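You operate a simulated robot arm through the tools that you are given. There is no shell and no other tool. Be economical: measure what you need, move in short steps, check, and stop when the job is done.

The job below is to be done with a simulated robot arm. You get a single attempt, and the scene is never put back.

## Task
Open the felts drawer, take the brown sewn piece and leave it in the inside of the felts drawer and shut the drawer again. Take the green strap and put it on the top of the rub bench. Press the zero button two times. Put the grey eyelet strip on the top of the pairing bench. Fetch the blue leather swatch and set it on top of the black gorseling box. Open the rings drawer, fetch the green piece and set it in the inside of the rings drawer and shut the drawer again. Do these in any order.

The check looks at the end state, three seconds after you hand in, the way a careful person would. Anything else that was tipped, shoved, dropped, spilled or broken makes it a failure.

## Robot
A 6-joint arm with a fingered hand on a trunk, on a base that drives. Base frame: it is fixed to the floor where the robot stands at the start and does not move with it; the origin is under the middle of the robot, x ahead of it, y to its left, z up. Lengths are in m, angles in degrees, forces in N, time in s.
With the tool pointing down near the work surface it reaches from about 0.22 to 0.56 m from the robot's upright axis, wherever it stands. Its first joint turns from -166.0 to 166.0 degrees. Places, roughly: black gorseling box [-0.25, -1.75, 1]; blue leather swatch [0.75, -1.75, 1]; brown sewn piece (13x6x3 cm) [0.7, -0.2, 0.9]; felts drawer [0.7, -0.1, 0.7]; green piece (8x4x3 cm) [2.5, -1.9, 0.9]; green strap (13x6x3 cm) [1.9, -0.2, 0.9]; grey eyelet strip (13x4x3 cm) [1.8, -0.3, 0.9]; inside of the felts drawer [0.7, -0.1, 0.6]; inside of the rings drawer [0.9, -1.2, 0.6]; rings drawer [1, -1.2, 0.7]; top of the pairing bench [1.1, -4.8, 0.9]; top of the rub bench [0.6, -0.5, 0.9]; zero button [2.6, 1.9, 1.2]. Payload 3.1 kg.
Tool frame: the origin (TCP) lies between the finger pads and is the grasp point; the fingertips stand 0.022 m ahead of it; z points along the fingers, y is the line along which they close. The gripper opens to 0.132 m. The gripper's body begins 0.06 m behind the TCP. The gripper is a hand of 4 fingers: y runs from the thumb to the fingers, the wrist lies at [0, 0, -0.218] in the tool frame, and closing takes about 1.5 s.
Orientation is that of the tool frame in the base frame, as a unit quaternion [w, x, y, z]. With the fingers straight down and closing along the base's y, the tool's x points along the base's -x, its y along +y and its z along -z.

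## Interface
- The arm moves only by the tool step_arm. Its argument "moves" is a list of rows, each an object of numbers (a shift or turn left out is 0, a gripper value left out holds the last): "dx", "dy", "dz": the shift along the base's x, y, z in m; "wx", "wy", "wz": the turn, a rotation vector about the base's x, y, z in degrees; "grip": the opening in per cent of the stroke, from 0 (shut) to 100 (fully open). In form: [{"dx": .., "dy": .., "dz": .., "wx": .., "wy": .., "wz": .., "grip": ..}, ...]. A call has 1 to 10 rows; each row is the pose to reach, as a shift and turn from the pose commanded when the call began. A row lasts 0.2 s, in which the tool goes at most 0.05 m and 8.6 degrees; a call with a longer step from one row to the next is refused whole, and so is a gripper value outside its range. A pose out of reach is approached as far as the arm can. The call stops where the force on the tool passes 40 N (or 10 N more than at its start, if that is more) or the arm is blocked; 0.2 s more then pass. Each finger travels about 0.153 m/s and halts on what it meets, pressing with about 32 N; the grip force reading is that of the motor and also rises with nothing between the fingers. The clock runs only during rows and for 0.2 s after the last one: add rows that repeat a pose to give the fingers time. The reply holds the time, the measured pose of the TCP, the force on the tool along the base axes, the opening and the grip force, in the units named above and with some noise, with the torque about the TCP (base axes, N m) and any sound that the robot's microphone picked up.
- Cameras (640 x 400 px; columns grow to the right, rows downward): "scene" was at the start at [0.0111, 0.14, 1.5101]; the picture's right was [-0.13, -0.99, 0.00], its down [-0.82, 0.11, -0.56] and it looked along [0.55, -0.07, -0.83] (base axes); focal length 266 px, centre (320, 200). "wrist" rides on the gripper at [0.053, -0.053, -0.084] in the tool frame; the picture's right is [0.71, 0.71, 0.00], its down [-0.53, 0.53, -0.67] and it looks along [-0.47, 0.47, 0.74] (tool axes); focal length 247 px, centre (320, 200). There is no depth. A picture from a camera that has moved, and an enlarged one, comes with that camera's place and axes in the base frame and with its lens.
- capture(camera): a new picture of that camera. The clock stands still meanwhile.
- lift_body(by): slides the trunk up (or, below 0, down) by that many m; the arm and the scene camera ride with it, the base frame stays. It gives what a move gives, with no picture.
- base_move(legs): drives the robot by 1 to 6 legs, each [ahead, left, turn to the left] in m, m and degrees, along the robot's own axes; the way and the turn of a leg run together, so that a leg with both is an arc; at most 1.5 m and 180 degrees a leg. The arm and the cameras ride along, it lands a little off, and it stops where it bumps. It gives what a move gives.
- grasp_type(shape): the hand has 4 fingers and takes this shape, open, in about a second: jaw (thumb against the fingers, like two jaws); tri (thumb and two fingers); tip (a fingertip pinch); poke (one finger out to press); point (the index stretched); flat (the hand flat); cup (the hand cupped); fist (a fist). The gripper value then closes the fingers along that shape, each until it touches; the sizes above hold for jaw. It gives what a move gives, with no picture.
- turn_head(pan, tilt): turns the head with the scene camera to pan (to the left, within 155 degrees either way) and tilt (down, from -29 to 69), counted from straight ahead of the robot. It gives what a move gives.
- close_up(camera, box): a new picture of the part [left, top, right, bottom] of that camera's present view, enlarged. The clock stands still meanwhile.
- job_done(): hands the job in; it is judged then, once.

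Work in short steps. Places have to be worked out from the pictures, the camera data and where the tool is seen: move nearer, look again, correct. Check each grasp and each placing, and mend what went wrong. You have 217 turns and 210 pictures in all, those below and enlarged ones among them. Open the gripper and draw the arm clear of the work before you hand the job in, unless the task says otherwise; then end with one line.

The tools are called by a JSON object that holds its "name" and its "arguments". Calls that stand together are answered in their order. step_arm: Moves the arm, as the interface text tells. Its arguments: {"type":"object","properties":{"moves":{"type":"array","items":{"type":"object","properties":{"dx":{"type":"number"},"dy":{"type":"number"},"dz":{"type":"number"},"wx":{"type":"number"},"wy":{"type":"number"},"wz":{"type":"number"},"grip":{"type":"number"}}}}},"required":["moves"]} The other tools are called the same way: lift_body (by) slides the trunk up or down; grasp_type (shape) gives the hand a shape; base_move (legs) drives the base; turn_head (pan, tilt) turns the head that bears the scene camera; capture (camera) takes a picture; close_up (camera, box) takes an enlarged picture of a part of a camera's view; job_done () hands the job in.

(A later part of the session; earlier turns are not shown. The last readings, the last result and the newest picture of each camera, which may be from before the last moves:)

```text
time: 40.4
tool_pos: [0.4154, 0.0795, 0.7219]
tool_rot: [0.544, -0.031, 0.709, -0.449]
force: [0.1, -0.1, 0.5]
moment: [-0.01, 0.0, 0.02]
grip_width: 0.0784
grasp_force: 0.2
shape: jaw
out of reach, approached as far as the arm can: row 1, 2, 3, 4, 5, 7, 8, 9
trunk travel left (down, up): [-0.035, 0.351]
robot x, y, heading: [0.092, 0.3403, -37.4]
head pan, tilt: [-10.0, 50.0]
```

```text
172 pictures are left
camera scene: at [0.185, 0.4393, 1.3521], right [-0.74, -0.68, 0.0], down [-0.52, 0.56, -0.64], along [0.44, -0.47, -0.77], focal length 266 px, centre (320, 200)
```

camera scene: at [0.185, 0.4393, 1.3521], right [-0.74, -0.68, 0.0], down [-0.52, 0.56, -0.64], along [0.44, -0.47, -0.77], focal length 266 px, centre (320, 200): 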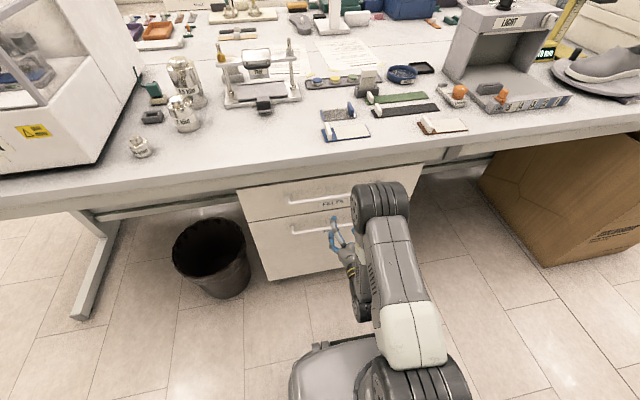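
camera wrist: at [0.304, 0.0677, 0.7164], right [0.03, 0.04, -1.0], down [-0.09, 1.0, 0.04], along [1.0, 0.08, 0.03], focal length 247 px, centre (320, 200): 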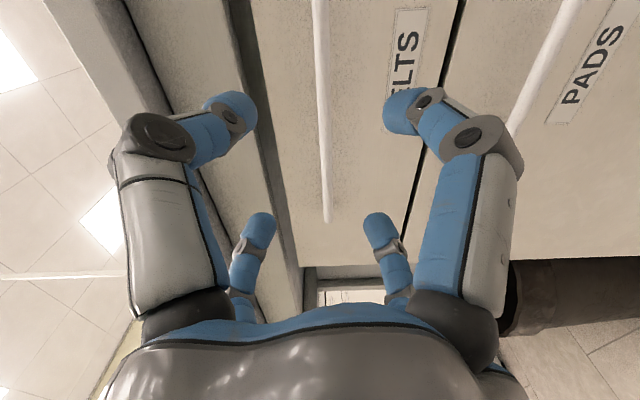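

The bar lies right at the TCP's height. Approach along the bench normal to straddle it.

{"name": "step_arm", "arguments": {"moves": [{"dx": 0.032, "dy": -0.0241}, {"dx": 0.064, "dy": -0.0481}, {"dx": 0.088, "dy": -0.0662}, {"dx": 0.096, "dy": -0.0722}, {"dx": 0.096, "dy": -0.0722}]}}

{"name": "capture", "arguments": {"camera": "wrist"}}

```text
time: 41.6
tool_pos: [0.5157, 0.0045, 0.7214]
tool_rot: [0.544, -0.031, 0.708, -0.45]
force: [-0.2, -0.7, 0.0]
moment: [0.01, 0.04, -0.04]
grip_width: 0.0791
grasp_force: 0.0
shape: jaw
trunk travel left (down, up): [-0.035, 0.351]
robot x, y, heading: [0.0906, 0.336, -37.5]
head pan, tilt: [-10.0, 50.0]
```

```text
171 pictures are left
camera wrist: at [0.4026, -0.0057, 0.7161], right [0.03, 0.04, -1.0], down [-0.09, 1.0, 0.04], along [1.0, 0.08, 0.03], focal length 247 px, centre (320, 200)
```

wrist: 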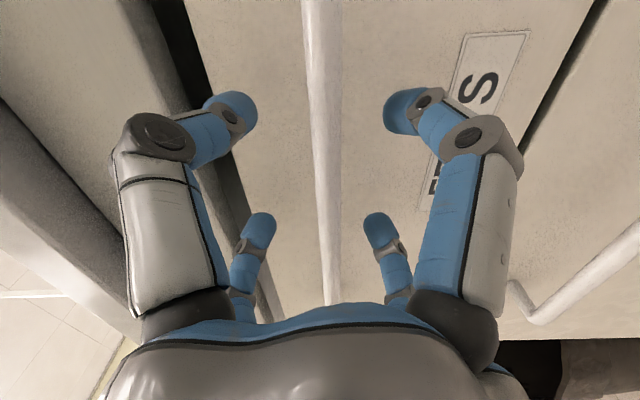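

The bar is centred between the finger pairs. Closing.

{"name": "step_arm", "arguments": {"moves": [{"grip": 30}, {"grip": 0}, {"grip": 0}, {"grip": 0}, {"grip": 0}]}}

{"name": "capture", "arguments": {"camera": "wrist"}}

```text
time: 42.8
tool_pos: [0.5158, 0.004, 0.7185]
tool_rot: [0.543, -0.032, 0.708, -0.449]
force: [4.2, -3.1, -5.9]
moment: [-0.06, 0.05, -0.03]
grip_width: 0.0
grasp_force: 32.2
shape: jaw
trunk travel left (down, up): [-0.035, 0.351]
robot x, y, heading: [0.0889, 0.3393, -37.2]
head pan, tilt: [-10.0, 50.0]
```

```text
170 pictures are left
camera wrist: at [0.4031, -0.006, 0.7151], right [0.03, 0.04, -1.0], down [-0.09, 1.0, 0.04], along [1.0, 0.08, 0.03], focal length 247 px, centre (320, 200)
```

wrist: 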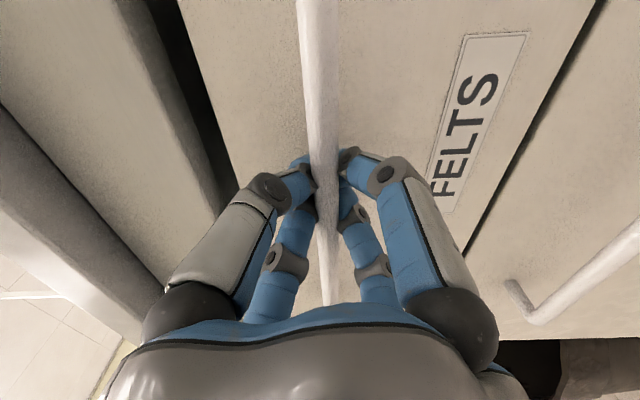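

Fingers are closed behind the bar, hooked. I drive the base back 0.25 m to pull the drawer open.

{"name": "base_move", "arguments": {"legs": [[-0.25, 0, 0]]}}

{"name": "turn_head", "arguments": {"pan": 0, "tilt": 45}}

{"name": "capture", "arguments": {"camera": "scene"}}

```text
time: 44.6
tool_pos: [0.318, 0.1532, 0.7209]
tool_rot: [0.545, -0.031, 0.707, -0.45]
force: [2.3, -0.3, -2.9]
moment: [-0.02, -0.02, -0.03]
grip_width: 0.0
grasp_force: 32.2
shape: jaw
trunk travel left (down, up): [-0.035, 0.351]
robot x, y, heading: [-0.1033, 0.4911, -37.3]
head pan, tilt: [-10.0, 50.0]
```

```text
time: 45.3
tool_pos: [0.3186, 0.1545, 0.7212]
tool_rot: [0.545, -0.031, 0.707, -0.45]
force: [0.9, 0.1, -2.6]
moment: [-0.02, 0.01, -0.02]
grip_width: 0.0
grasp_force: 32.3
shape: jaw
trunk travel left (down, up): [-0.035, 0.351]
robot x, y, heading: [-0.1054, 0.4897, -37.8]
head pan, tilt: [0.0, 45.0]
```

```text
169 pictures are left
camera scene: at [0.002, 0.5966, 1.359], right [-0.61, -0.79, 0.0], down [-0.56, 0.43, -0.71], along [0.56, -0.43, -0.71], focal length 266 px, centre (320, 200)
```

scene: 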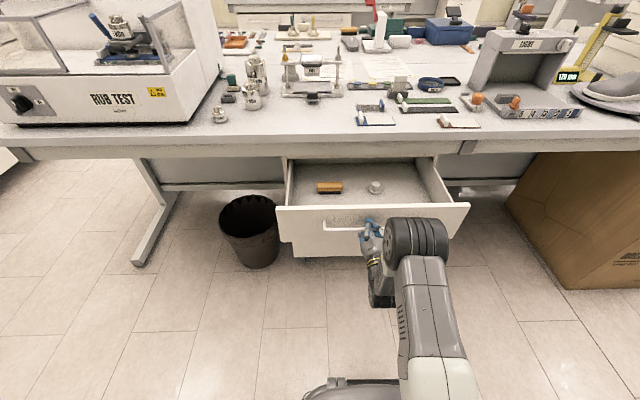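

Drawer is open, with an orange item and a white lump inside. Release the handle, retract along the normal and raise the hand.

{"name": "step_arm", "arguments": {"moves": [{"grip": 40}, {"grip": 62}, {"grip": 62}, {"dx": -0.03, "dy": 0.0226}, {"dx": -0.06, "dy": 0.0452}, {"dx": -0.085, "dy": 0.064}, {"dx": -0.085, "dy": 0.064}]}}

{"name": "step_arm", "arguments": {"moves": [{"dz": 0.045}, {"dz": 0.09}, {"dz": 0.135}, {"dz": 0.18}, {"dz": 0.225}, {"dz": 0.27}, {"dz": 0.315}, {"dz": 0.32}]}}

{"name": "close_up", "arguments": {"camera": "scene", "box": [240, 80, 520, 260]}}

```text
time: 46.9
tool_pos: [0.2335, 0.2197, 0.7202]
tool_rot: [0.545, -0.032, 0.707, -0.451]
force: [-0.6, 0.4, 0.5]
moment: [0.0, -0.02, -0.01]
grip_width: 0.0814
grasp_force: 0.0
shape: jaw
trunk travel left (down, up): [-0.035, 0.351]
robot x, y, heading: [-0.1043, 0.4921, -37.5]
head pan, tilt: [0.0, 45.0]
```

```text
time: 48.7
tool_pos: [0.2321, 0.2165, 1.0415]
tool_rot: [0.545, -0.031, 0.707, -0.449]
force: [-0.4, 0.0, 0.8]
moment: [0.01, 0.02, 0.04]
grip_width: 0.0814
grasp_force: 0.0
shape: jaw
out of reach, approached as far as the arm can: row 3, 4, 5, 6
trunk travel left (down, up): [-0.035, 0.351]
robot x, y, heading: [-0.1067, 0.4913, -37.4]
head pan, tilt: [0.0, 45.0]
```

```text
2.22 times, centred on (380, 170) of scene
camera zoom: at [0.0016, 0.5968, 1.359], right [-0.61, -0.79, 0.0], down [-0.56, 0.43, -0.71], along [0.56, -0.43, -0.71], focal length 591 px, centre (187, 267)
```

zoom: 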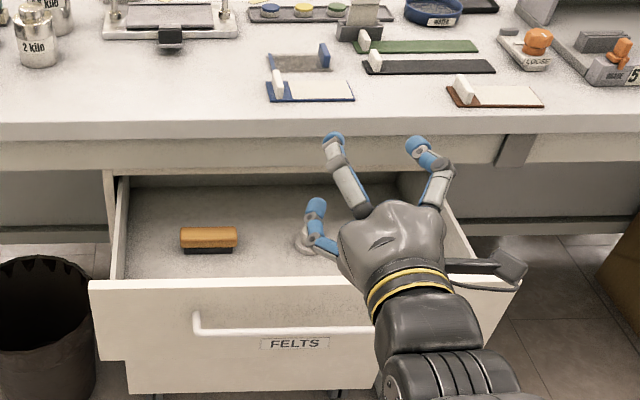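

The brush and lump sit at the back-left; the right part of the drawer is free. I turn the hand down again, then reposition the base to the right of the drawer.

{"name": "step_arm", "arguments": {"moves": [{"wx": 5.1, "wy": 6.8}, {"wx": 10.2, "wy": 13.6}, {"wx": 15.3, "wy": 20.4}, {"wx": 20.4, "wy": 27.2}, {"wx": 25.5, "wy": 34}, {"wx": 30.6, "wy": 40.8}, {"wx": 35.7, "wy": 47.6}, {"wx": 40.8, "wy": 54.4}, {"wx": 45.9, "wy": 61.2}, {"wx": 51, "wy": 68}]}}

{"name": "base_move", "arguments": {"legs": [[0, -0.46, 0], [0.36, 0, 0]]}}

{"name": "capture", "arguments": {"camera": "wrist"}}

{"name": "capture", "arguments": {"camera": "scene"}}

```text
time: 50.9
tool_pos: [0.2337, 0.217, 1.0403]
tool_rot: [0.031, -0.046, 0.998, -0.028]
force: [-0.4, 0.2, -0.5]
moment: [-0.03, 0.01, 0.0]
grip_width: 0.0814
grasp_force: 0.2
shape: jaw
out of reach, approached as far as the arm can: row 3, 4
trunk travel left (down, up): [-0.035, 0.351]
robot x, y, heading: [-0.107, 0.4901, -37.6]
head pan, tilt: [0.0, 45.0]
```

```text
time: 55.6
tool_pos: [0.2276, -0.3767, 1.0412]
tool_rot: [0.032, -0.041, 0.998, -0.028]
force: [-0.1, 0.4, -0.6]
moment: [0.0, 0.03, -0.01]
grip_width: 0.0816
grasp_force: 0.0
shape: jaw
trunk travel left (down, up): [-0.035, 0.351]
robot x, y, heading: [-0.108, -0.0967, -37.8]
head pan, tilt: [0.0, 45.0]
```

```text
167 pictures are left
camera wrist: at [0.1746, -0.4304, 1.1233], right [-0.76, 0.64, -0.09], down [0.44, 0.6, 0.67], along [0.48, 0.47, -0.74], focal length 247 px, centre (320, 200)
```

wrist: 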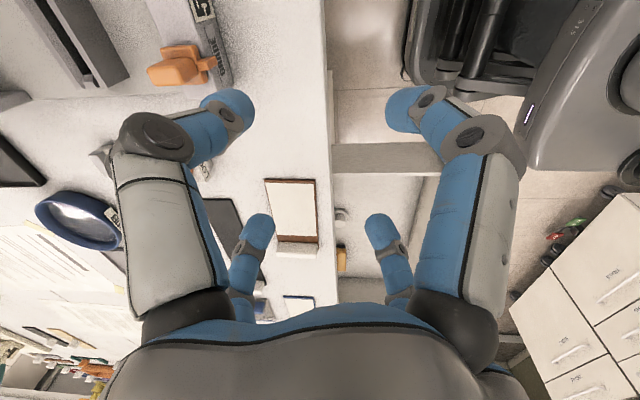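

```text
166 pictures are left
camera scene: at [0.0005, 0.0039, 1.359], right [-0.62, -0.79, 0.0], down [-0.56, 0.44, -0.71], along [0.56, -0.44, -0.71], focal length 266 px, centre (320, 200)
```

scene: 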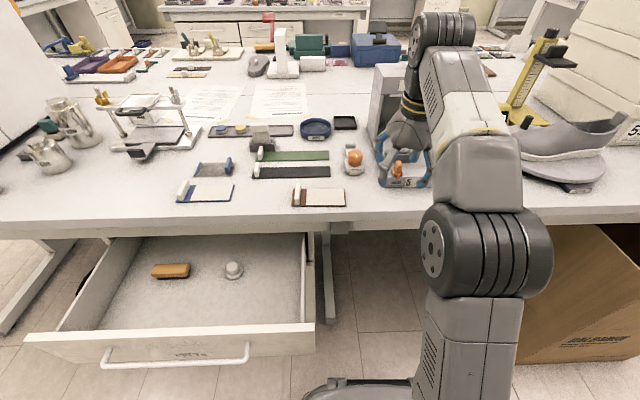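

Everything is in view; the piece's tab confirms at bench (0.464, 0.04). Moving over it and viewing before descending.

{"name": "step_arm", "arguments": {"moves": [{"dx": 0.033, "dy": 0.027, "grip": 53}, {"dx": 0.066, "dy": 0.054}, {"dx": 0.1, "dy": 0.082}, {"dx": 0.133, "dy": 0.109}, {"dx": 0.1665, "dy": 0.1362}, {"dx": 0.1665, "dy": 0.1362, "dz": -0.03}, {"dx": 0.1665, "dy": 0.1362, "dz": -0.06}, {"dx": 0.1665, "dy": 0.1362, "dz": -0.06}]}}

{"name": "capture", "arguments": {"camera": "wrist"}}

```text
time: 57.4
tool_pos: [0.3818, -0.2357, 0.9719]
tool_rot: [0.032, -0.042, 0.998, -0.029]
force: [0.3, 0.5, 0.4]
moment: [-0.01, -0.03, -0.02]
grip_width: 0.0703
grasp_force: 0.1
shape: jaw
out of reach, approached as far as the arm can: row 3, 4, 5, 6, 7, 8
trunk travel left (down, up): [-0.035, 0.351]
robot x, y, heading: [-0.1095, -0.0991, -37.9]
head pan, tilt: [0.0, 45.0]
```

```text
165 pictures are left
camera wrist: at [0.3279, -0.2893, 1.0533], right [-0.76, 0.64, -0.09], down [0.44, 0.6, 0.67], along [0.48, 0.47, -0.74], focal length 247 px, centre (320, 200)
```

wrist: 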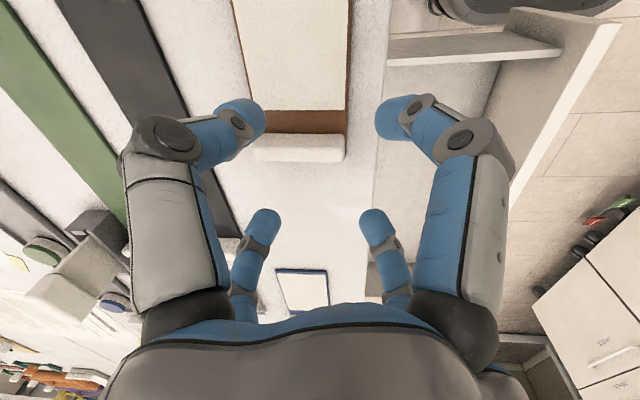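

The tab is ~1.7 cm ahead of the TCP and the arm is near its limit, so I drive the base 3 cm forward.

{"name": "base_move", "arguments": {"legs": [[0.04, 0, 0]]}}

{"name": "capture", "arguments": {"camera": "wrist"}}

```text
time: 58.3
tool_pos: [0.4151, -0.26, 0.9714]
tool_rot: [0.032, -0.042, 0.998, -0.028]
force: [-0.1, 0.7, -0.2]
moment: [0.01, 0.01, 0.01]
grip_width: 0.0704
grasp_force: 0.0
shape: jaw
trunk travel left (down, up): [-0.035, 0.351]
robot x, y, heading: [-0.0752, -0.1246, -37.9]
head pan, tilt: [0.0, 45.0]
```

```text
164 pictures are left
camera wrist: at [0.361, -0.3152, 1.0534], right [-0.76, 0.64, -0.09], down [0.44, 0.6, 0.67], along [0.48, 0.47, -0.74], focal length 247 px, centre (320, 200)
```

wrist: 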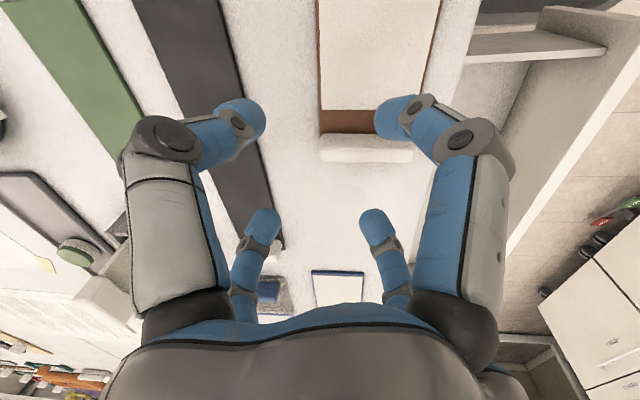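

Shift back 2.2 cm and descend onto the tab, then close.

{"name": "step_arm", "arguments": {"moves": [{"dx": -0.0176, "dy": 0.0132}, {"dx": -0.0176, "dy": 0.0132, "dz": -0.025}, {"dx": -0.0176, "dy": 0.0132, "dz": -0.043}, {"dx": -0.0176, "dy": 0.0132, "dz": -0.043, "grip": 20}, {"dx": -0.0176, "dy": 0.0132, "dz": -0.043, "grip": 0}, {"dx": -0.0176, "dy": 0.0132, "dz": -0.043, "grip": 0}, {"dx": -0.0176, "dy": 0.0132, "dz": -0.043, "grip": 0}]}}

{"name": "capture", "arguments": {"camera": "wrist"}}

```text
time: 59.9
tool_pos: [0.3977, -0.248, 0.9281]
tool_rot: [0.032, -0.042, 0.998, -0.029]
force: [0.4, -0.1, -0.2]
moment: [0.03, 0.01, -0.02]
grip_width: 0.0143
grasp_force: 31.8
shape: jaw
trunk travel left (down, up): [-0.035, 0.351]
robot x, y, heading: [-0.0757, -0.1256, -38.0]
head pan, tilt: [0.0, 45.0]
```

```text
163 pictures are left
camera wrist: at [0.3435, -0.302, 1.0104], right [-0.76, 0.64, -0.09], down [0.44, 0.6, 0.67], along [0.48, 0.47, -0.74], focal length 247 px, centre (320, 200)
```

wrist: 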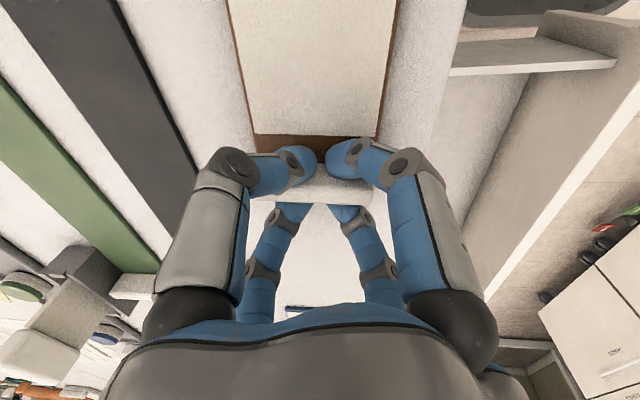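

Grasp is good. Lift, carry over the open drawer's right part at height, and look.

{"name": "step_arm", "arguments": {"moves": [{"dz": 0.04}, {"dz": 0.08}, {"dx": -0.01, "dy": 0.046, "dz": 0.09}, {"dx": -0.02, "dy": 0.092, "dz": 0.09}, {"dx": -0.03, "dy": 0.138, "dz": 0.09}, {"dx": -0.04, "dy": 0.185, "dz": 0.09}, {"dx": -0.051, "dy": 0.231, "dz": 0.09}, {"dx": -0.051, "dy": 0.231, "dz": 0.09}]}}

{"name": "capture", "arguments": {"camera": "wrist"}}

{"name": "capture", "arguments": {"camera": "scene"}}

```text
time: 61.7
tool_pos: [0.3464, -0.015, 1.0173]
tool_rot: [0.032, -0.041, 0.998, -0.03]
force: [0.3, 0.0, 0.0]
moment: [0.02, 0.0, -0.03]
grip_width: 0.0139
grasp_force: 32.3
shape: jaw
trunk travel left (down, up): [-0.035, 0.351]
robot x, y, heading: [-0.0757, -0.1264, -38.0]
head pan, tilt: [0.0, 45.0]
```

```text
162 pictures are left
camera wrist: at [0.2923, -0.0681, 1.1], right [-0.76, 0.64, -0.09], down [0.44, 0.6, 0.67], along [0.48, 0.47, -0.74], focal length 247 px, centre (320, 200)
```

wrist: 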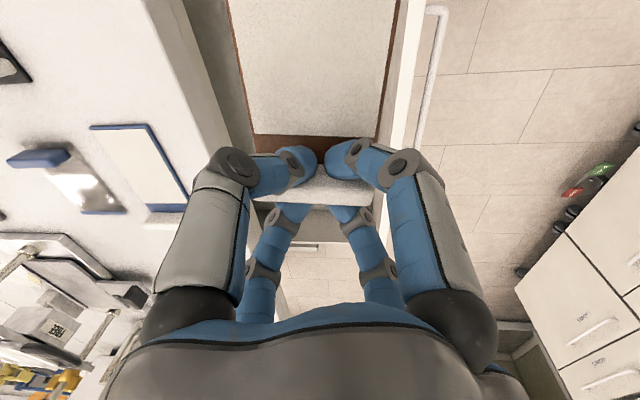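

```text
161 pictures are left
camera scene: at [0.0329, -0.0214, 1.359], right [-0.62, -0.79, 0.0], down [-0.56, 0.43, -0.71], along [0.56, -0.43, -0.71], focal length 266 px, centre (320, 200)
```

scene: 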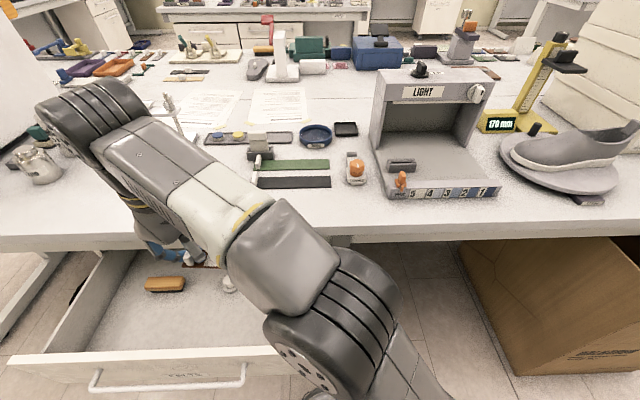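

The piece is over the free right side between the drawer front (0.19) and the bench edge (0.386). Descending into the drawer in guarded steps.

{"name": "step_arm", "arguments": {"moves": [{"dz": -0.045}, {"dz": -0.09}, {"dz": -0.135}, {"dz": -0.18}, {"dz": -0.225}, {"dz": -0.26}, {"dz": -0.28}, {"dz": -0.28}]}}

{"name": "capture", "arguments": {"camera": "wrist"}}

{"name": "capture", "arguments": {"camera": "scene"}}

```text
time: 63.5
tool_pos: [0.3465, -0.0195, 0.7391]
tool_rot: [0.032, -0.042, 0.998, -0.029]
force: [-0.8, -0.3, -0.2]
moment: [0.01, -0.02, 0.03]
grip_width: 0.0138
grasp_force: 32.0
shape: jaw
trunk travel left (down, up): [-0.035, 0.351]
robot x, y, heading: [-0.0759, -0.1253, -38.0]
head pan, tilt: [0.0, 45.0]
```

```text
160 pictures are left
camera wrist: at [0.2919, -0.0737, 0.8212], right [-0.76, 0.64, -0.09], down [0.44, 0.6, 0.67], along [0.48, 0.47, -0.74], focal length 247 px, centre (320, 200)
```

wrist: 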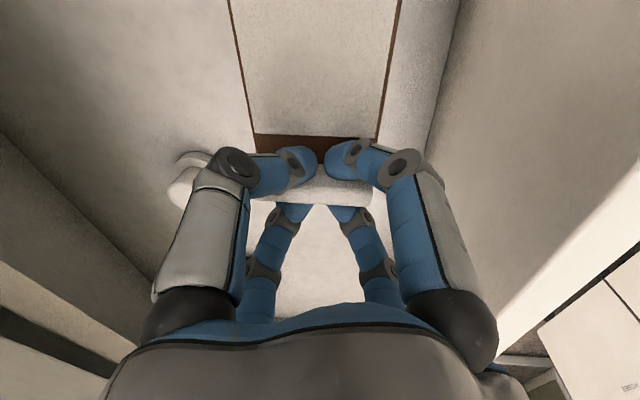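

```text
159 pictures are left
camera scene: at [0.0329, -0.0213, 1.359], right [-0.62, -0.79, 0.0], down [-0.56, 0.43, -0.71], along [0.56, -0.43, -0.71], focal length 266 px, centre (320, 200)
```

scene: 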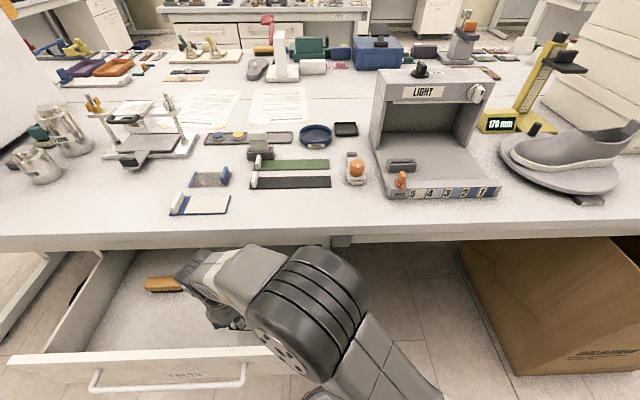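

Clear of the lump and walls. Continue down slowly until the floor is touched.

{"name": "step_arm", "arguments": {"moves": [{"dz": -0.015}, {"dz": -0.03}, {"dz": -0.04}, {"dz": -0.05}, {"dz": -0.06}, {"dz": -0.068}, {"dz": -0.076}, {"dz": -0.084}, {"dz": -0.092}]}}

{"name": "capture", "arguments": {"camera": "wrist"}}

```text
time: 65.3
tool_pos: [0.3471, -0.0179, 0.6613]
tool_rot: [0.037, -0.041, 0.998, -0.028]
force: [-6.5, -8.2, 26.9]
moment: [-0.1, 0.3, 0.08]
grip_width: 0.015
grasp_force: 32.2
shape: jaw
trunk travel left (down, up): [-0.035, 0.351]
robot x, y, heading: [-0.0731, -0.127, -37.9]
head pan, tilt: [0.0, 45.0]
stopped in row 8: the force on the tool passed its limit at 50 N (the readings are from after the stop); the commanded pose is now the measured one
```

```text
158 pictures are left
camera wrist: at [0.2922, -0.0716, 0.7433], right [-0.76, 0.64, -0.09], down [0.43, 0.6, 0.67], along [0.49, 0.47, -0.74], focal length 247 px, centre (320, 200)
```

wrist: 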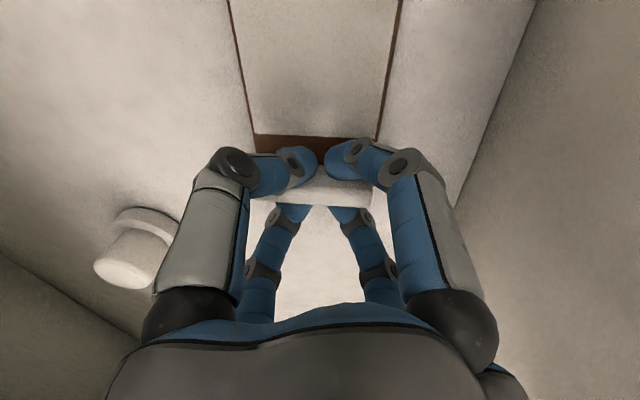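

Floor reached at TCP z ≈ 0.661. Ease up, open, and raise straight out.

{"name": "step_arm", "arguments": {"moves": [{"dz": 0.003}, {"dz": 0.003, "grip": 25}, {"dz": 0.003, "grip": 50}, {"dz": 0.003, "grip": 53}, {"dz": 0.03}, {"dz": 0.07}, {"dz": 0.115}, {"dz": 0.16}, {"dz": 0.205}, {"dz": 0.25}]}}

{"name": "step_arm", "arguments": {"moves": [{"dz": 0.045}, {"dz": 0.09}, {"dz": 0.12}]}}

{"name": "capture", "arguments": {"camera": "wrist"}}

```text
time: 67.5
tool_pos: [0.3468, -0.0149, 0.91]
tool_rot: [0.035, -0.042, 0.998, -0.028]
force: [-0.6, -0.1, -0.3]
moment: [0.01, 0.02, -0.03]
grip_width: 0.0696
grasp_force: 0.0
shape: jaw
trunk travel left (down, up): [-0.035, 0.351]
robot x, y, heading: [-0.0745, -0.1233, -37.7]
head pan, tilt: [0.0, 45.0]
```

```text
time: 68.3
tool_pos: [0.3476, -0.0152, 1.031]
tool_rot: [0.034, -0.041, 0.998, -0.029]
force: [-1.0, -0.3, 0.3]
moment: [0.01, -0.01, 0.03]
grip_width: 0.0696
grasp_force: 0.2
shape: jaw
trunk travel left (down, up): [-0.035, 0.351]
robot x, y, heading: [-0.0764, -0.1268, -37.9]
head pan, tilt: [0.0, 45.0]
```

```text
157 pictures are left
camera wrist: at [0.2927, -0.0684, 1.1125], right [-0.76, 0.64, -0.09], down [0.43, 0.6, 0.67], along [0.49, 0.47, -0.74], focal length 247 px, centre (320, 200)
```

wrist: 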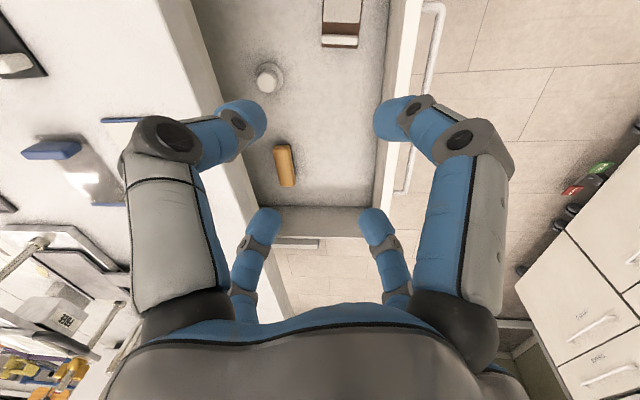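

The brown piece lies flat in the drawer. Now I reposition in front of the drawer and turn the closed hand horizontal to push it shut.

{"name": "base_move", "arguments": {"legs": [[-0.42, 0, 0.6], [0, 0.47, 0]]}}

{"name": "step_arm", "arguments": {"moves": [{"dx": -0.0086, "dy": -0.038, "wx": -5.11, "wy": -6.79, "grip": 0}, {"dx": -0.0172, "dy": -0.076, "wx": -10.2, "wy": -13.58}, {"dx": -0.0257, "dy": -0.114, "wx": -15.3, "wy": -20.4}, {"dx": -0.0343, "dy": -0.152, "wx": -20.4, "wy": -27.2}, {"dx": -0.0429, "dy": -0.19, "wx": -25.5, "wy": -33.9}, {"dx": -0.0515, "dy": -0.228, "wx": -30.7, "wy": -40.7}, {"dx": -0.06, "dy": -0.266, "wx": -35.8, "wy": -47.5}, {"dx": -0.0686, "dy": -0.304, "wx": -40.9, "wy": -54.3}, {"dx": -0.0772, "dy": -0.342, "wx": -46, "wy": -61.1}, {"dx": -0.0858, "dy": -0.38, "wx": -51.1, "wy": -67.9}]}}

{"name": "capture", "arguments": {"camera": "scene"}}

```text
time: 73.3
tool_pos: [0.3074, 0.6188, 1.0303]
tool_rot: [0.035, -0.041, 0.998, -0.029]
force: [-0.2, 1.7, -0.2]
moment: [0.01, 0.03, -0.04]
grip_width: 0.0694
grasp_force: 0.1
shape: jaw
trunk travel left (down, up): [-0.035, 0.351]
robot x, y, heading: [-0.1143, 0.5059, -38.0]
head pan, tilt: [0.0, 45.0]
```

```text
time: 75.5
tool_pos: [0.2393, 0.2768, 1.0378]
tool_rot: [0.544, -0.024, 0.707, -0.451]
force: [0.3, 0.6, 0.5]
moment: [0.0, 0.01, 0.0]
grip_width: 0.0002
grasp_force: 31.8
shape: jaw
out of reach, approached as far as the arm can: row 10
trunk travel left (down, up): [-0.035, 0.351]
robot x, y, heading: [-0.1148, 0.5128, -38.2]
head pan, tilt: [0.0, 45.0]
```

```text
156 pictures are left
camera scene: at [-0.0071, 0.6128, 1.359], right [-0.62, -0.79, 0.0], down [-0.56, 0.44, -0.71], along [0.56, -0.44, -0.71], focal length 266 px, centre (320, 200)
```

scene: 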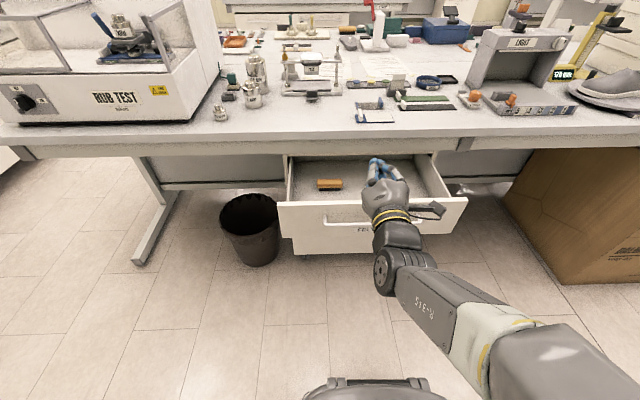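

TCP is at bench (0.025, 0.365), well before the drawer front at 0.19. Lower to push height just under the handle bar.

{"name": "step_arm", "arguments": {"moves": [{"dz": -0.042}, {"dz": -0.084}, {"dz": -0.126}, {"dz": -0.168}, {"dz": -0.21}, {"dz": -0.252}, {"dz": -0.294}, {"dz": -0.336}, {"dz": -0.363}, {"dz": -0.363}]}}

{"name": "capture", "arguments": {"camera": "wrist"}}

{"name": "capture", "arguments": {"camera": "scene"}}

```text
time: 77.7
tool_pos: [0.2458, 0.2918, 0.6758]
tool_rot: [0.547, -0.026, 0.705, -0.45]
force: [-0.3, -0.2, 0.7]
moment: [-0.02, 0.01, -0.05]
grip_width: 0.0
grasp_force: 32.3
shape: jaw
out of reach, approached as far as the arm can: row 1, 2, 3, 4, 5, 6, 7, 8, 9, 10
trunk travel left (down, up): [-0.035, 0.351]
robot x, y, heading: [-0.1168, 0.508, -38.0]
head pan, tilt: [0.0, 45.0]
```

```text
155 pictures are left
camera wrist: at [0.1347, 0.282, 0.6704], right [0.04, 0.04, -1.0], down [-0.08, 1.0, 0.04], along [1.0, 0.08, 0.04], focal length 247 px, centre (320, 200)
```

wrist: 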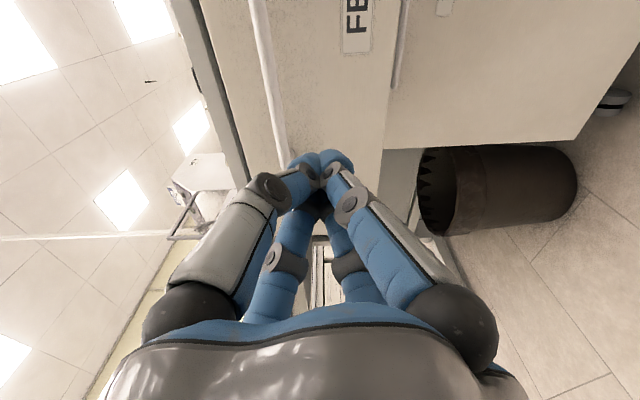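

```text
154 pictures are left
camera scene: at [-0.0075, 0.6129, 1.359], right [-0.62, -0.79, 0.0], down [-0.56, 0.44, -0.71], along [0.56, -0.44, -0.71], focal length 266 px, centre (320, 200)
```

scene: 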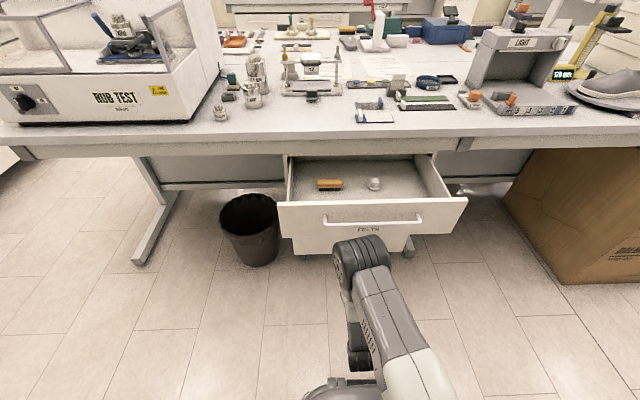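

Aligned below the bar. Drive forward 0.36 m to push the drawer in.

{"name": "base_move", "arguments": {"legs": [[0.36, 0, 0]]}}

{"name": "capture", "arguments": {"camera": "wrist"}}

{"name": "capture", "arguments": {"camera": "scene"}}

```text
time: 80.0
tool_pos: [0.5306, 0.0728, 0.6773]
tool_rot: [0.548, -0.028, 0.706, -0.448]
force: [-0.1, -0.3, 1.1]
moment: [-0.02, 0.01, 0.01]
grip_width: 0.0
grasp_force: 31.5
shape: jaw
trunk travel left (down, up): [-0.035, 0.351]
robot x, y, heading: [0.1674, 0.286, -38.0]
head pan, tilt: [0.0, 45.0]
```

```text
153 pictures are left
camera wrist: at [0.4184, 0.0614, 0.6706], right [0.04, 0.04, -1.0], down [-0.09, 1.0, 0.04], along [1.0, 0.08, 0.04], focal length 247 px, centre (320, 200)
```

wrist: 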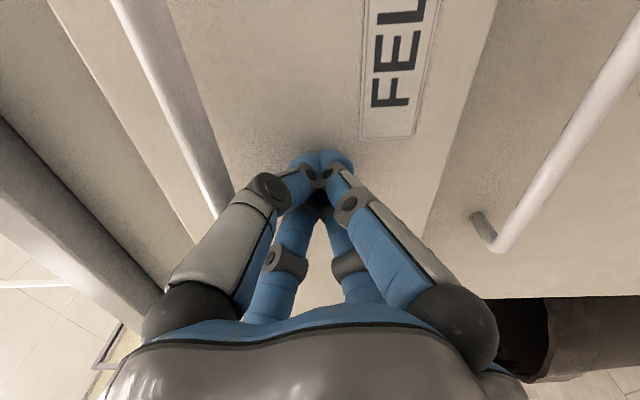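

```text
152 pictures are left
camera scene: at [0.2756, 0.3918, 1.359], right [-0.61, -0.79, 0.0], down [-0.56, 0.43, -0.71], along [0.56, -0.43, -0.71], focal length 266 px, centre (320, 200)
```

scene: 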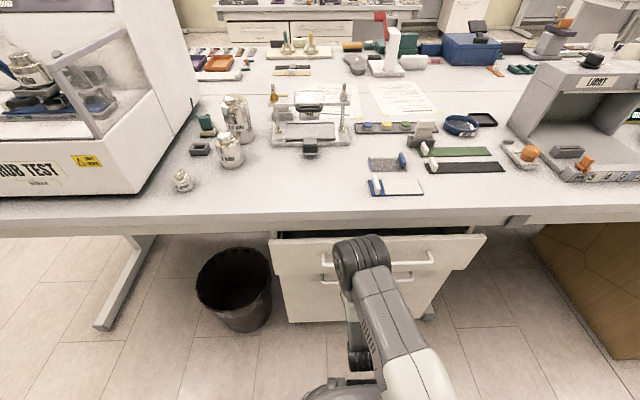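

Nearly shut. Push a further 5 cm with the arm (force-guarded).

{"name": "step_arm", "arguments": {"moves": [{"dx": 0.012, "dy": -0.009}, {"dx": 0.024, "dy": -0.018}, {"dx": 0.036, "dy": -0.027}, {"dx": 0.044, "dy": -0.033}, {"dx": 0.052, "dy": -0.039}, {"dx": 0.06, "dy": -0.045}]}}

{"name": "capture", "arguments": {"camera": "scene"}}

```text
time: 81.0
tool_pos: [0.5682, 0.0564, 0.6762]
tool_rot: [0.543, -0.026, 0.708, -0.45]
force: [-19.8, 11.1, 7.0]
moment: [-0.12, -0.25, 0.07]
grip_width: 0.0
grasp_force: 32.4
shape: jaw
out of reach, approached as far as the arm can: row 2, 3, 4
trunk travel left (down, up): [-0.035, 0.351]
robot x, y, heading: [0.161, 0.2865, -37.9]
head pan, tilt: [0.0, 45.0]
stopped in row 4: the force on the tool passed its limit at 53 N (the readings are from after the stop); the commanded pose is now the measured one
```

```text
151 pictures are left
camera scene: at [0.2709, 0.395, 1.3592], right [-0.61, -0.79, 0.0], down [-0.56, 0.43, -0.71], along [0.56, -0.44, -0.7], focal length 266 px, centre (320, 200)
```

scene: 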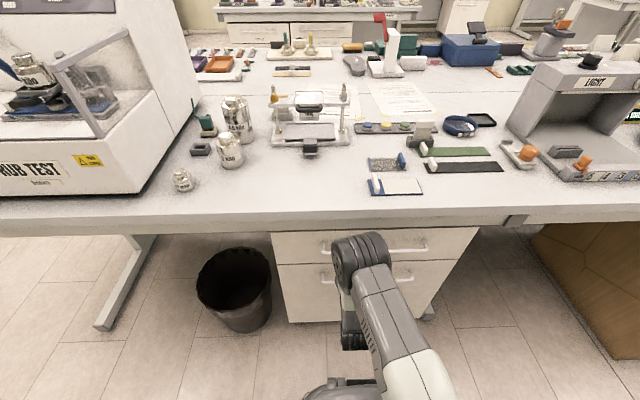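

The drawer is flush and resisting at 53 N. Back off the arm and raise it.

{"name": "step_arm", "arguments": {"moves": [{"dx": -0.036, "dy": 0.027}, {"dx": -0.072, "dy": 0.054}, {"dx": -0.108, "dy": 0.081}, {"dx": -0.115, "dy": 0.087}]}}

{"name": "base_move", "arguments": {"legs": [[-0.35, 0, 0]]}}

{"name": "step_arm", "arguments": {"moves": [{"dz": 0.045}, {"dz": 0.09}, {"dz": 0.135}, {"dz": 0.18}, {"dz": 0.225}, {"dz": 0.27}, {"dz": 0.315}, {"dz": 0.35}]}}

{"name": "capture", "arguments": {"camera": "scene"}}

```text
time: 81.9
tool_pos: [0.5188, 0.1271, 0.6804]
tool_rot: [0.601, 0.098, 0.637, -0.472]
force: [-1.2, 0.2, -0.3]
moment: [-0.01, -0.02, 0.05]
grip_width: 0.0002
grasp_force: 32.4
shape: jaw
out of reach, approached as far as the arm can: row 2, 3, 4
trunk travel left (down, up): [-0.035, 0.351]
robot x, y, heading: [0.1654, 0.286, -38.3]
head pan, tilt: [0.0, 45.0]
stopped in row 4: the arm was blocked; the commanded pose is now the measured one
```

```text
time: 84.2
tool_pos: [0.2356, 0.3503, 0.6825]
tool_rot: [0.603, 0.096, 0.638, -0.469]
force: [0.9, -0.2, 0.5]
moment: [0.0, -0.01, 0.01]
grip_width: 0.0
grasp_force: 31.5
shape: jaw
trunk travel left (down, up): [-0.035, 0.351]
robot x, y, heading: [-0.1149, 0.5084, -37.8]
head pan, tilt: [0.0, 45.0]
```

```text
time: 86.0
tool_pos: [0.2472, 0.3509, 1.035]
tool_rot: [0.602, 0.096, 0.638, -0.47]
force: [0.1, -0.6, 0.8]
moment: [-0.02, 0.01, 0.0]
grip_width: 0.0
grasp_force: 32.2
shape: jaw
out of reach, approached as far as the arm can: row 4, 5, 6, 7, 8
trunk travel left (down, up): [-0.035, 0.351]
robot x, y, heading: [-0.1146, 0.5082, -37.8]
head pan, tilt: [0.0, 45.0]
```

```text
150 pictures are left
camera scene: at [-0.0099, 0.6128, 1.3591], right [-0.61, -0.79, 0.0], down [-0.56, 0.43, -0.71], along [0.56, -0.43, -0.71], focal length 266 px, centre (320, 200)
```

scene: 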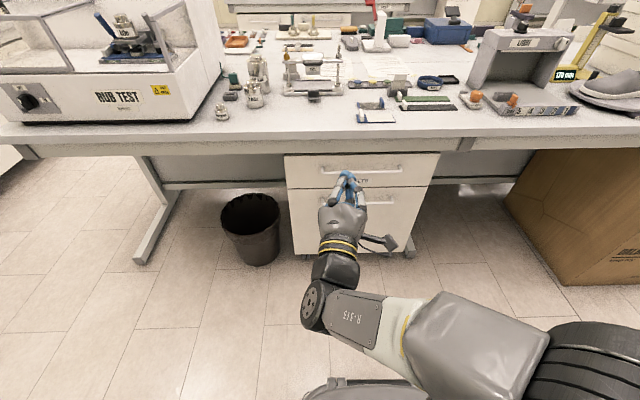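

The felts drawer is shut. Next the zero button: raise the trunk, turn left 90°, drive along the aisle and look.

{"name": "lift_body", "arguments": {"by": 0.2}}

{"name": "base_move", "arguments": {"legs": [[0, 0, 90], [1.4, 0, 0]]}}

{"name": "turn_head", "arguments": {"pan": -30, "tilt": 15}}

{"name": "capture", "arguments": {"camera": "scene"}}

```text
time: 88.2
tool_pos: [0.2493, 0.3512, 1.2358]
tool_rot: [0.602, 0.096, 0.638, -0.47]
force: [-0.4, 0.1, 0.9]
moment: [0.03, -0.02, 0.04]
grip_width: 0.0
grasp_force: 32.3
shape: jaw
trunk travel left (down, up): [-0.235, 0.151]
robot x, y, heading: [-0.1202, 0.5067, -37.8]
head pan, tilt: [0.0, 45.0]
```

```text
time: 99.0
tool_pos: [0.8428, 1.993, 1.2337]
tool_rot: [0.757, -0.392, 0.512, 0.107]
force: [-0.1, -0.1, 0.0]
moment: [-0.06, 0.04, 0.03]
grip_width: 0.0002
grasp_force: 32.1
shape: jaw
trunk travel left (down, up): [-0.235, 0.151]
robot x, y, heading: [0.697, 1.6192, 54.3]
head pan, tilt: [0.0, 45.0]
```

```text
time: 99.9
tool_pos: [0.8416, 1.9916, 1.2356]
tool_rot: [0.757, -0.392, 0.512, 0.107]
force: [0.5, 0.1, -0.1]
moment: [-0.01, 0.01, 0.03]
grip_width: 0.0001
grasp_force: 32.3
shape: jaw
trunk travel left (down, up): [-0.235, 0.151]
robot x, y, heading: [0.6978, 1.6185, 54.5]
head pan, tilt: [-30.0, 15.0]
```

```text
149 pictures are left
camera scene: at [0.6298, 1.6988, 1.6061], right [0.41, -0.91, 0.0], down [-0.24, -0.11, -0.97], along [0.88, 0.4, -0.26], focal length 266 px, centre (320, 200)
```

scene: 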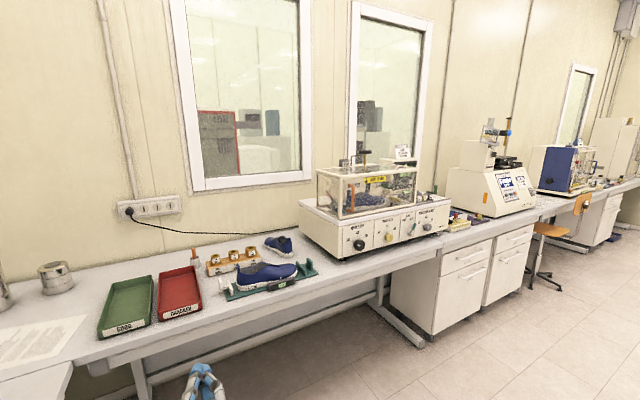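

I'll enlarge the machine at the wall bench.

{"name": "close_up", "arguments": {"camera": "scene", "box": [290, 140, 470, 265]}}

{"name": "close_up", "arguments": {"camera": "scene", "box": [430, 100, 610, 225]}}

```text
3.20 times, centred on (380, 202) of scene
camera zoom: at [0.6298, 1.6988, 1.6061], right [0.41, -0.91, 0.0], down [-0.24, -0.11, -0.97], along [0.88, 0.4, -0.26], focal length 851 px, centre (128, 192)
```

zoom: 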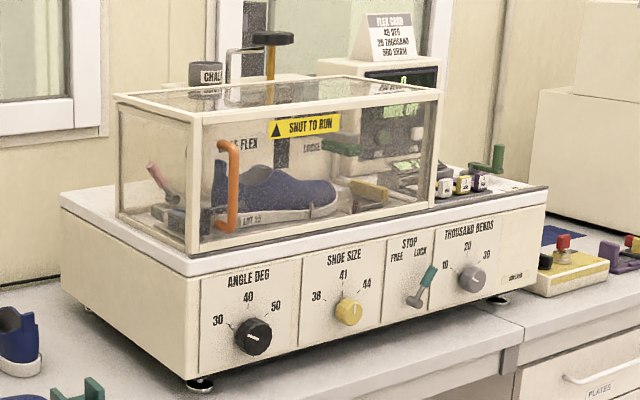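

```text
3.20 times, centred on (520, 162) of scene
camera zoom: at [0.6298, 1.6988, 1.6061], right [0.41, -0.91, 0.0], down [-0.24, -0.11, -0.97], along [0.88, 0.4, -0.26], focal length 851 px, centre (-320, 320)
```

zoom: 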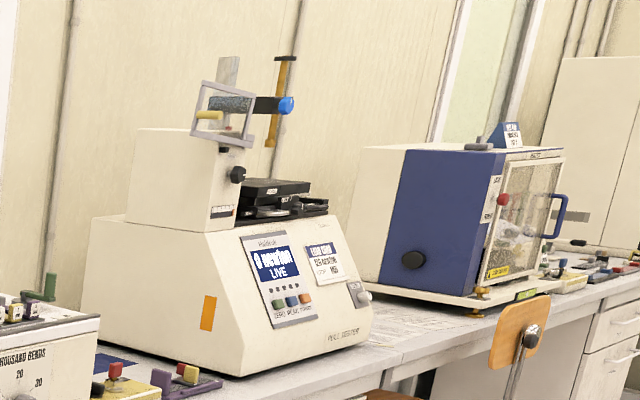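

The flex machine's upright panel (green display) matches the given place for the zero button. I drive in front of it for a look.

{"name": "base_move", "arguments": {"legs": [[0.4, 0, -1.4], [0, -1.3, 0]]}}

{"name": "turn_head", "arguments": {"pan": 0, "tilt": 20}}

{"name": "capture", "arguments": {"camera": "scene"}}

```text
time: 108.6
tool_pos: [2.143, 1.4963, 1.2346]
tool_rot: [0.759, -0.38, 0.522, 0.088]
force: [0.2, -1.2, 1.3]
moment: [0.0, 0.02, 0.0]
grip_width: 0.0002
grasp_force: 32.1
shape: jaw
trunk travel left (down, up): [-0.235, 0.151]
robot x, y, heading: [1.983, 1.1355, 51.4]
head pan, tilt: [-30.0, 15.0]
```

```text
time: 109.6
tool_pos: [2.1431, 1.4971, 1.2348]
tool_rot: [0.759, -0.379, 0.522, 0.088]
force: [0.9, -0.3, -0.6]
moment: [-0.01, 0.02, -0.01]
grip_width: 0.0
grasp_force: 32.0
shape: jaw
trunk travel left (down, up): [-0.235, 0.151]
robot x, y, heading: [1.9838, 1.1321, 51.3]
head pan, tilt: [0.0, 20.0]
```

```text
146 pictures are left
camera scene: at [1.8879, 1.2534, 1.598], right [0.78, -0.62, 0.0], down [-0.21, -0.27, -0.94], along [0.58, 0.74, -0.34], focal length 266 px, centre (320, 200)
```

scene: 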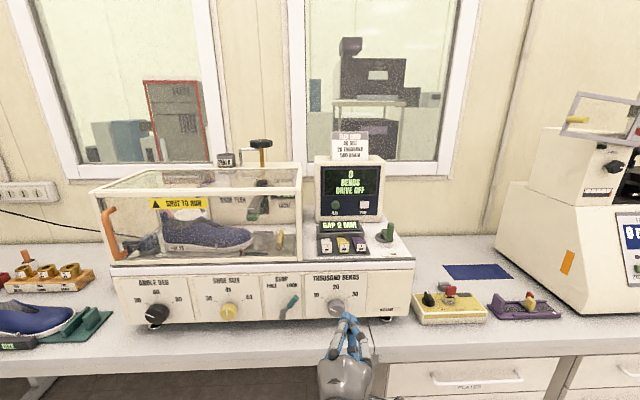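

{"name": "close_up", "arguments": {"camera": "scene", "box": [300, 145, 420, 270]}}

{"name": "turn_head", "arguments": {"pan": 0, "tilt": 55}}

{"name": "capture", "arguments": {"camera": "scene"}}

```text
3.20 times, centred on (360, 208) of scene
camera zoom: at [1.8879, 1.2534, 1.598], right [0.78, -0.62, 0.0], down [-0.21, -0.27, -0.94], along [0.58, 0.74, -0.34], focal length 851 px, centre (192, 176)
```

zoom: 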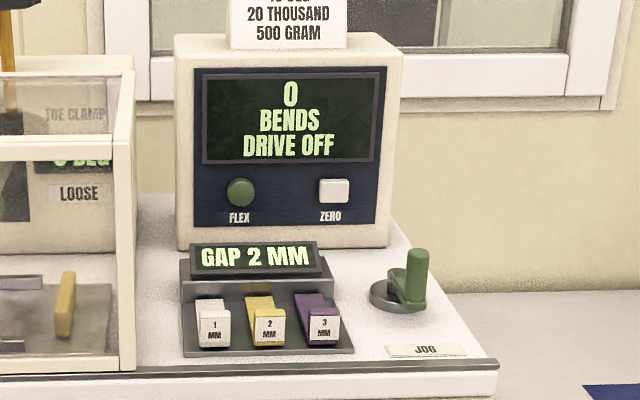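

```text
time: 110.6
tool_pos: [2.1429, 1.4974, 1.2358]
tool_rot: [0.759, -0.379, 0.522, 0.089]
force: [0.1, 0.3, 1.0]
moment: [0.0, -0.01, 0.0]
grip_width: 0.0002
grasp_force: 32.4
shape: jaw
trunk travel left (down, up): [-0.235, 0.151]
robot x, y, heading: [1.9819, 1.1341, 51.5]
head pan, tilt: [0.0, 55.0]
```

```text
144 pictures are left
camera scene: at [1.8748, 1.237, 1.546], right [0.78, -0.62, 0.0], down [-0.51, -0.64, -0.57], along [0.36, 0.45, -0.82], focal length 266 px, centre (320, 200)
```

scene: 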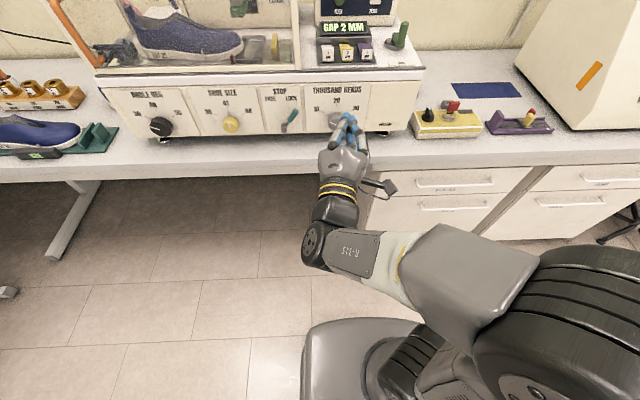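

The white ZERO button is clear to see at about (2.68, 1.96, 1.2). I square up, drive closer, and set the poke shape.

{"name": "base_move", "arguments": {"legs": [[0.2, 0, 1.6]]}}

{"name": "grasp_type", "arguments": {"shape": "poke"}}

{"name": "capture", "arguments": {"camera": "wrist"}}

{"name": "turn_head", "arguments": {"pan": 0, "tilt": 35}}

{"name": "capture", "arguments": {"camera": "scene"}}

```text
time: 112.2
tool_pos: [2.2558, 1.6608, 1.2343]
tool_rot: [0.757, -0.387, 0.517, 0.098]
force: [-0.8, -1.1, 0.8]
moment: [0.0, -0.01, -0.02]
grip_width: 0.0004
grasp_force: 31.6
shape: jaw
trunk travel left (down, up): [-0.235, 0.151]
robot x, y, heading: [2.1052, 1.2887, 53.2]
head pan, tilt: [0.0, 55.0]
```

```text
time: 113.1
tool_pos: [2.2547, 1.6602, 1.2342]
tool_rot: [0.758, -0.387, 0.516, 0.098]
force: [0.9, 0.8, 0.2]
moment: [-0.03, 0.01, 0.0]
grip_width: 0.0002
grasp_force: 0.1
shape: poke
trunk travel left (down, up): [-0.235, 0.151]
robot x, y, heading: [2.1075, 1.2901, 53.2]
head pan, tilt: [0.0, 55.0]
```

```text
143 pictures are left
camera wrist: at [2.2485, 1.5522, 1.1993], right [-0.07, 0.31, -0.95], down [-1.0, 0.03, 0.09], along [0.05, 0.95, 0.3], focal length 247 px, centre (320, 200)
```

wrist: 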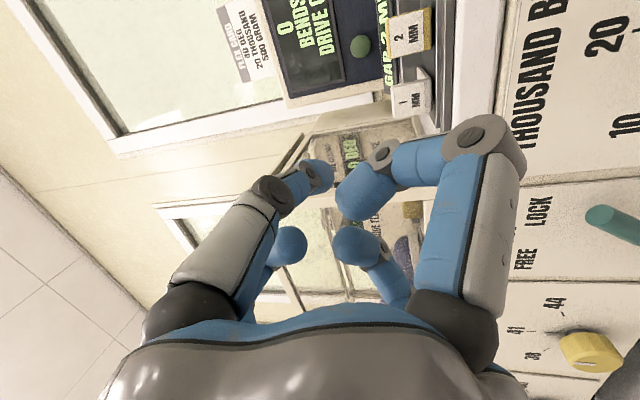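

```text
time: 113.9
tool_pos: [2.2558, 1.6602, 1.2343]
tool_rot: [0.758, -0.387, 0.517, 0.099]
force: [-0.8, 0.1, -0.9]
moment: [-0.01, 0.0, 0.0]
grip_width: 0.0
grasp_force: 0.0
shape: poke
trunk travel left (down, up): [-0.235, 0.151]
robot x, y, heading: [2.1033, 1.2918, 53.1]
head pan, tilt: [0.0, 35.0]
```

```text
142 pictures are left
camera scene: at [2.0033, 1.4047, 1.5741], right [0.8, -0.6, 0.0], down [-0.34, -0.46, -0.82], along [0.49, 0.66, -0.57], focal length 266 px, centre (320, 200)
```

scene: 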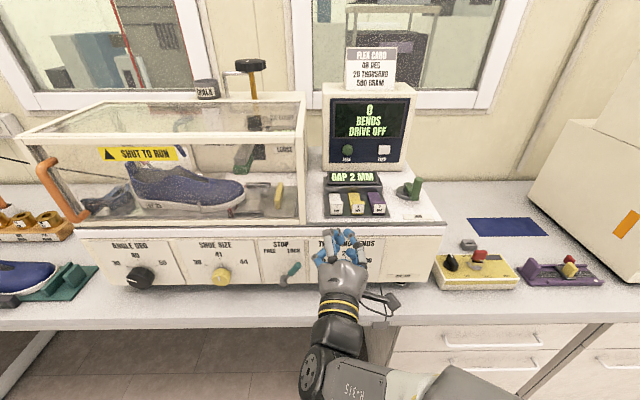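

Poke puts one fingertip on the tool axis. Triangulation gives the button near bench (n 0.94, s 3.08, z 1.235); I refine with an enlarged view.

{"name": "close_up", "arguments": {"camera": "scene", "box": [310, 70, 430, 230]}}

```text
2.50 times, centred on (370, 150) of scene
camera zoom: at [2.0033, 1.4047, 1.5741], right [0.8, -0.6, 0.0], down [-0.34, -0.46, -0.82], along [0.49, 0.66, -0.57], focal length 665 px, centre (195, 325)
```

zoom: 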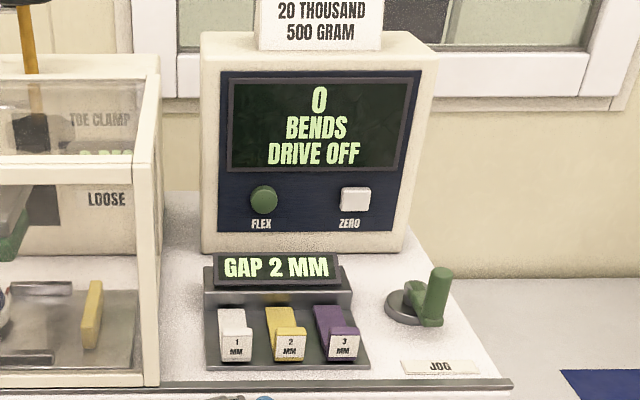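

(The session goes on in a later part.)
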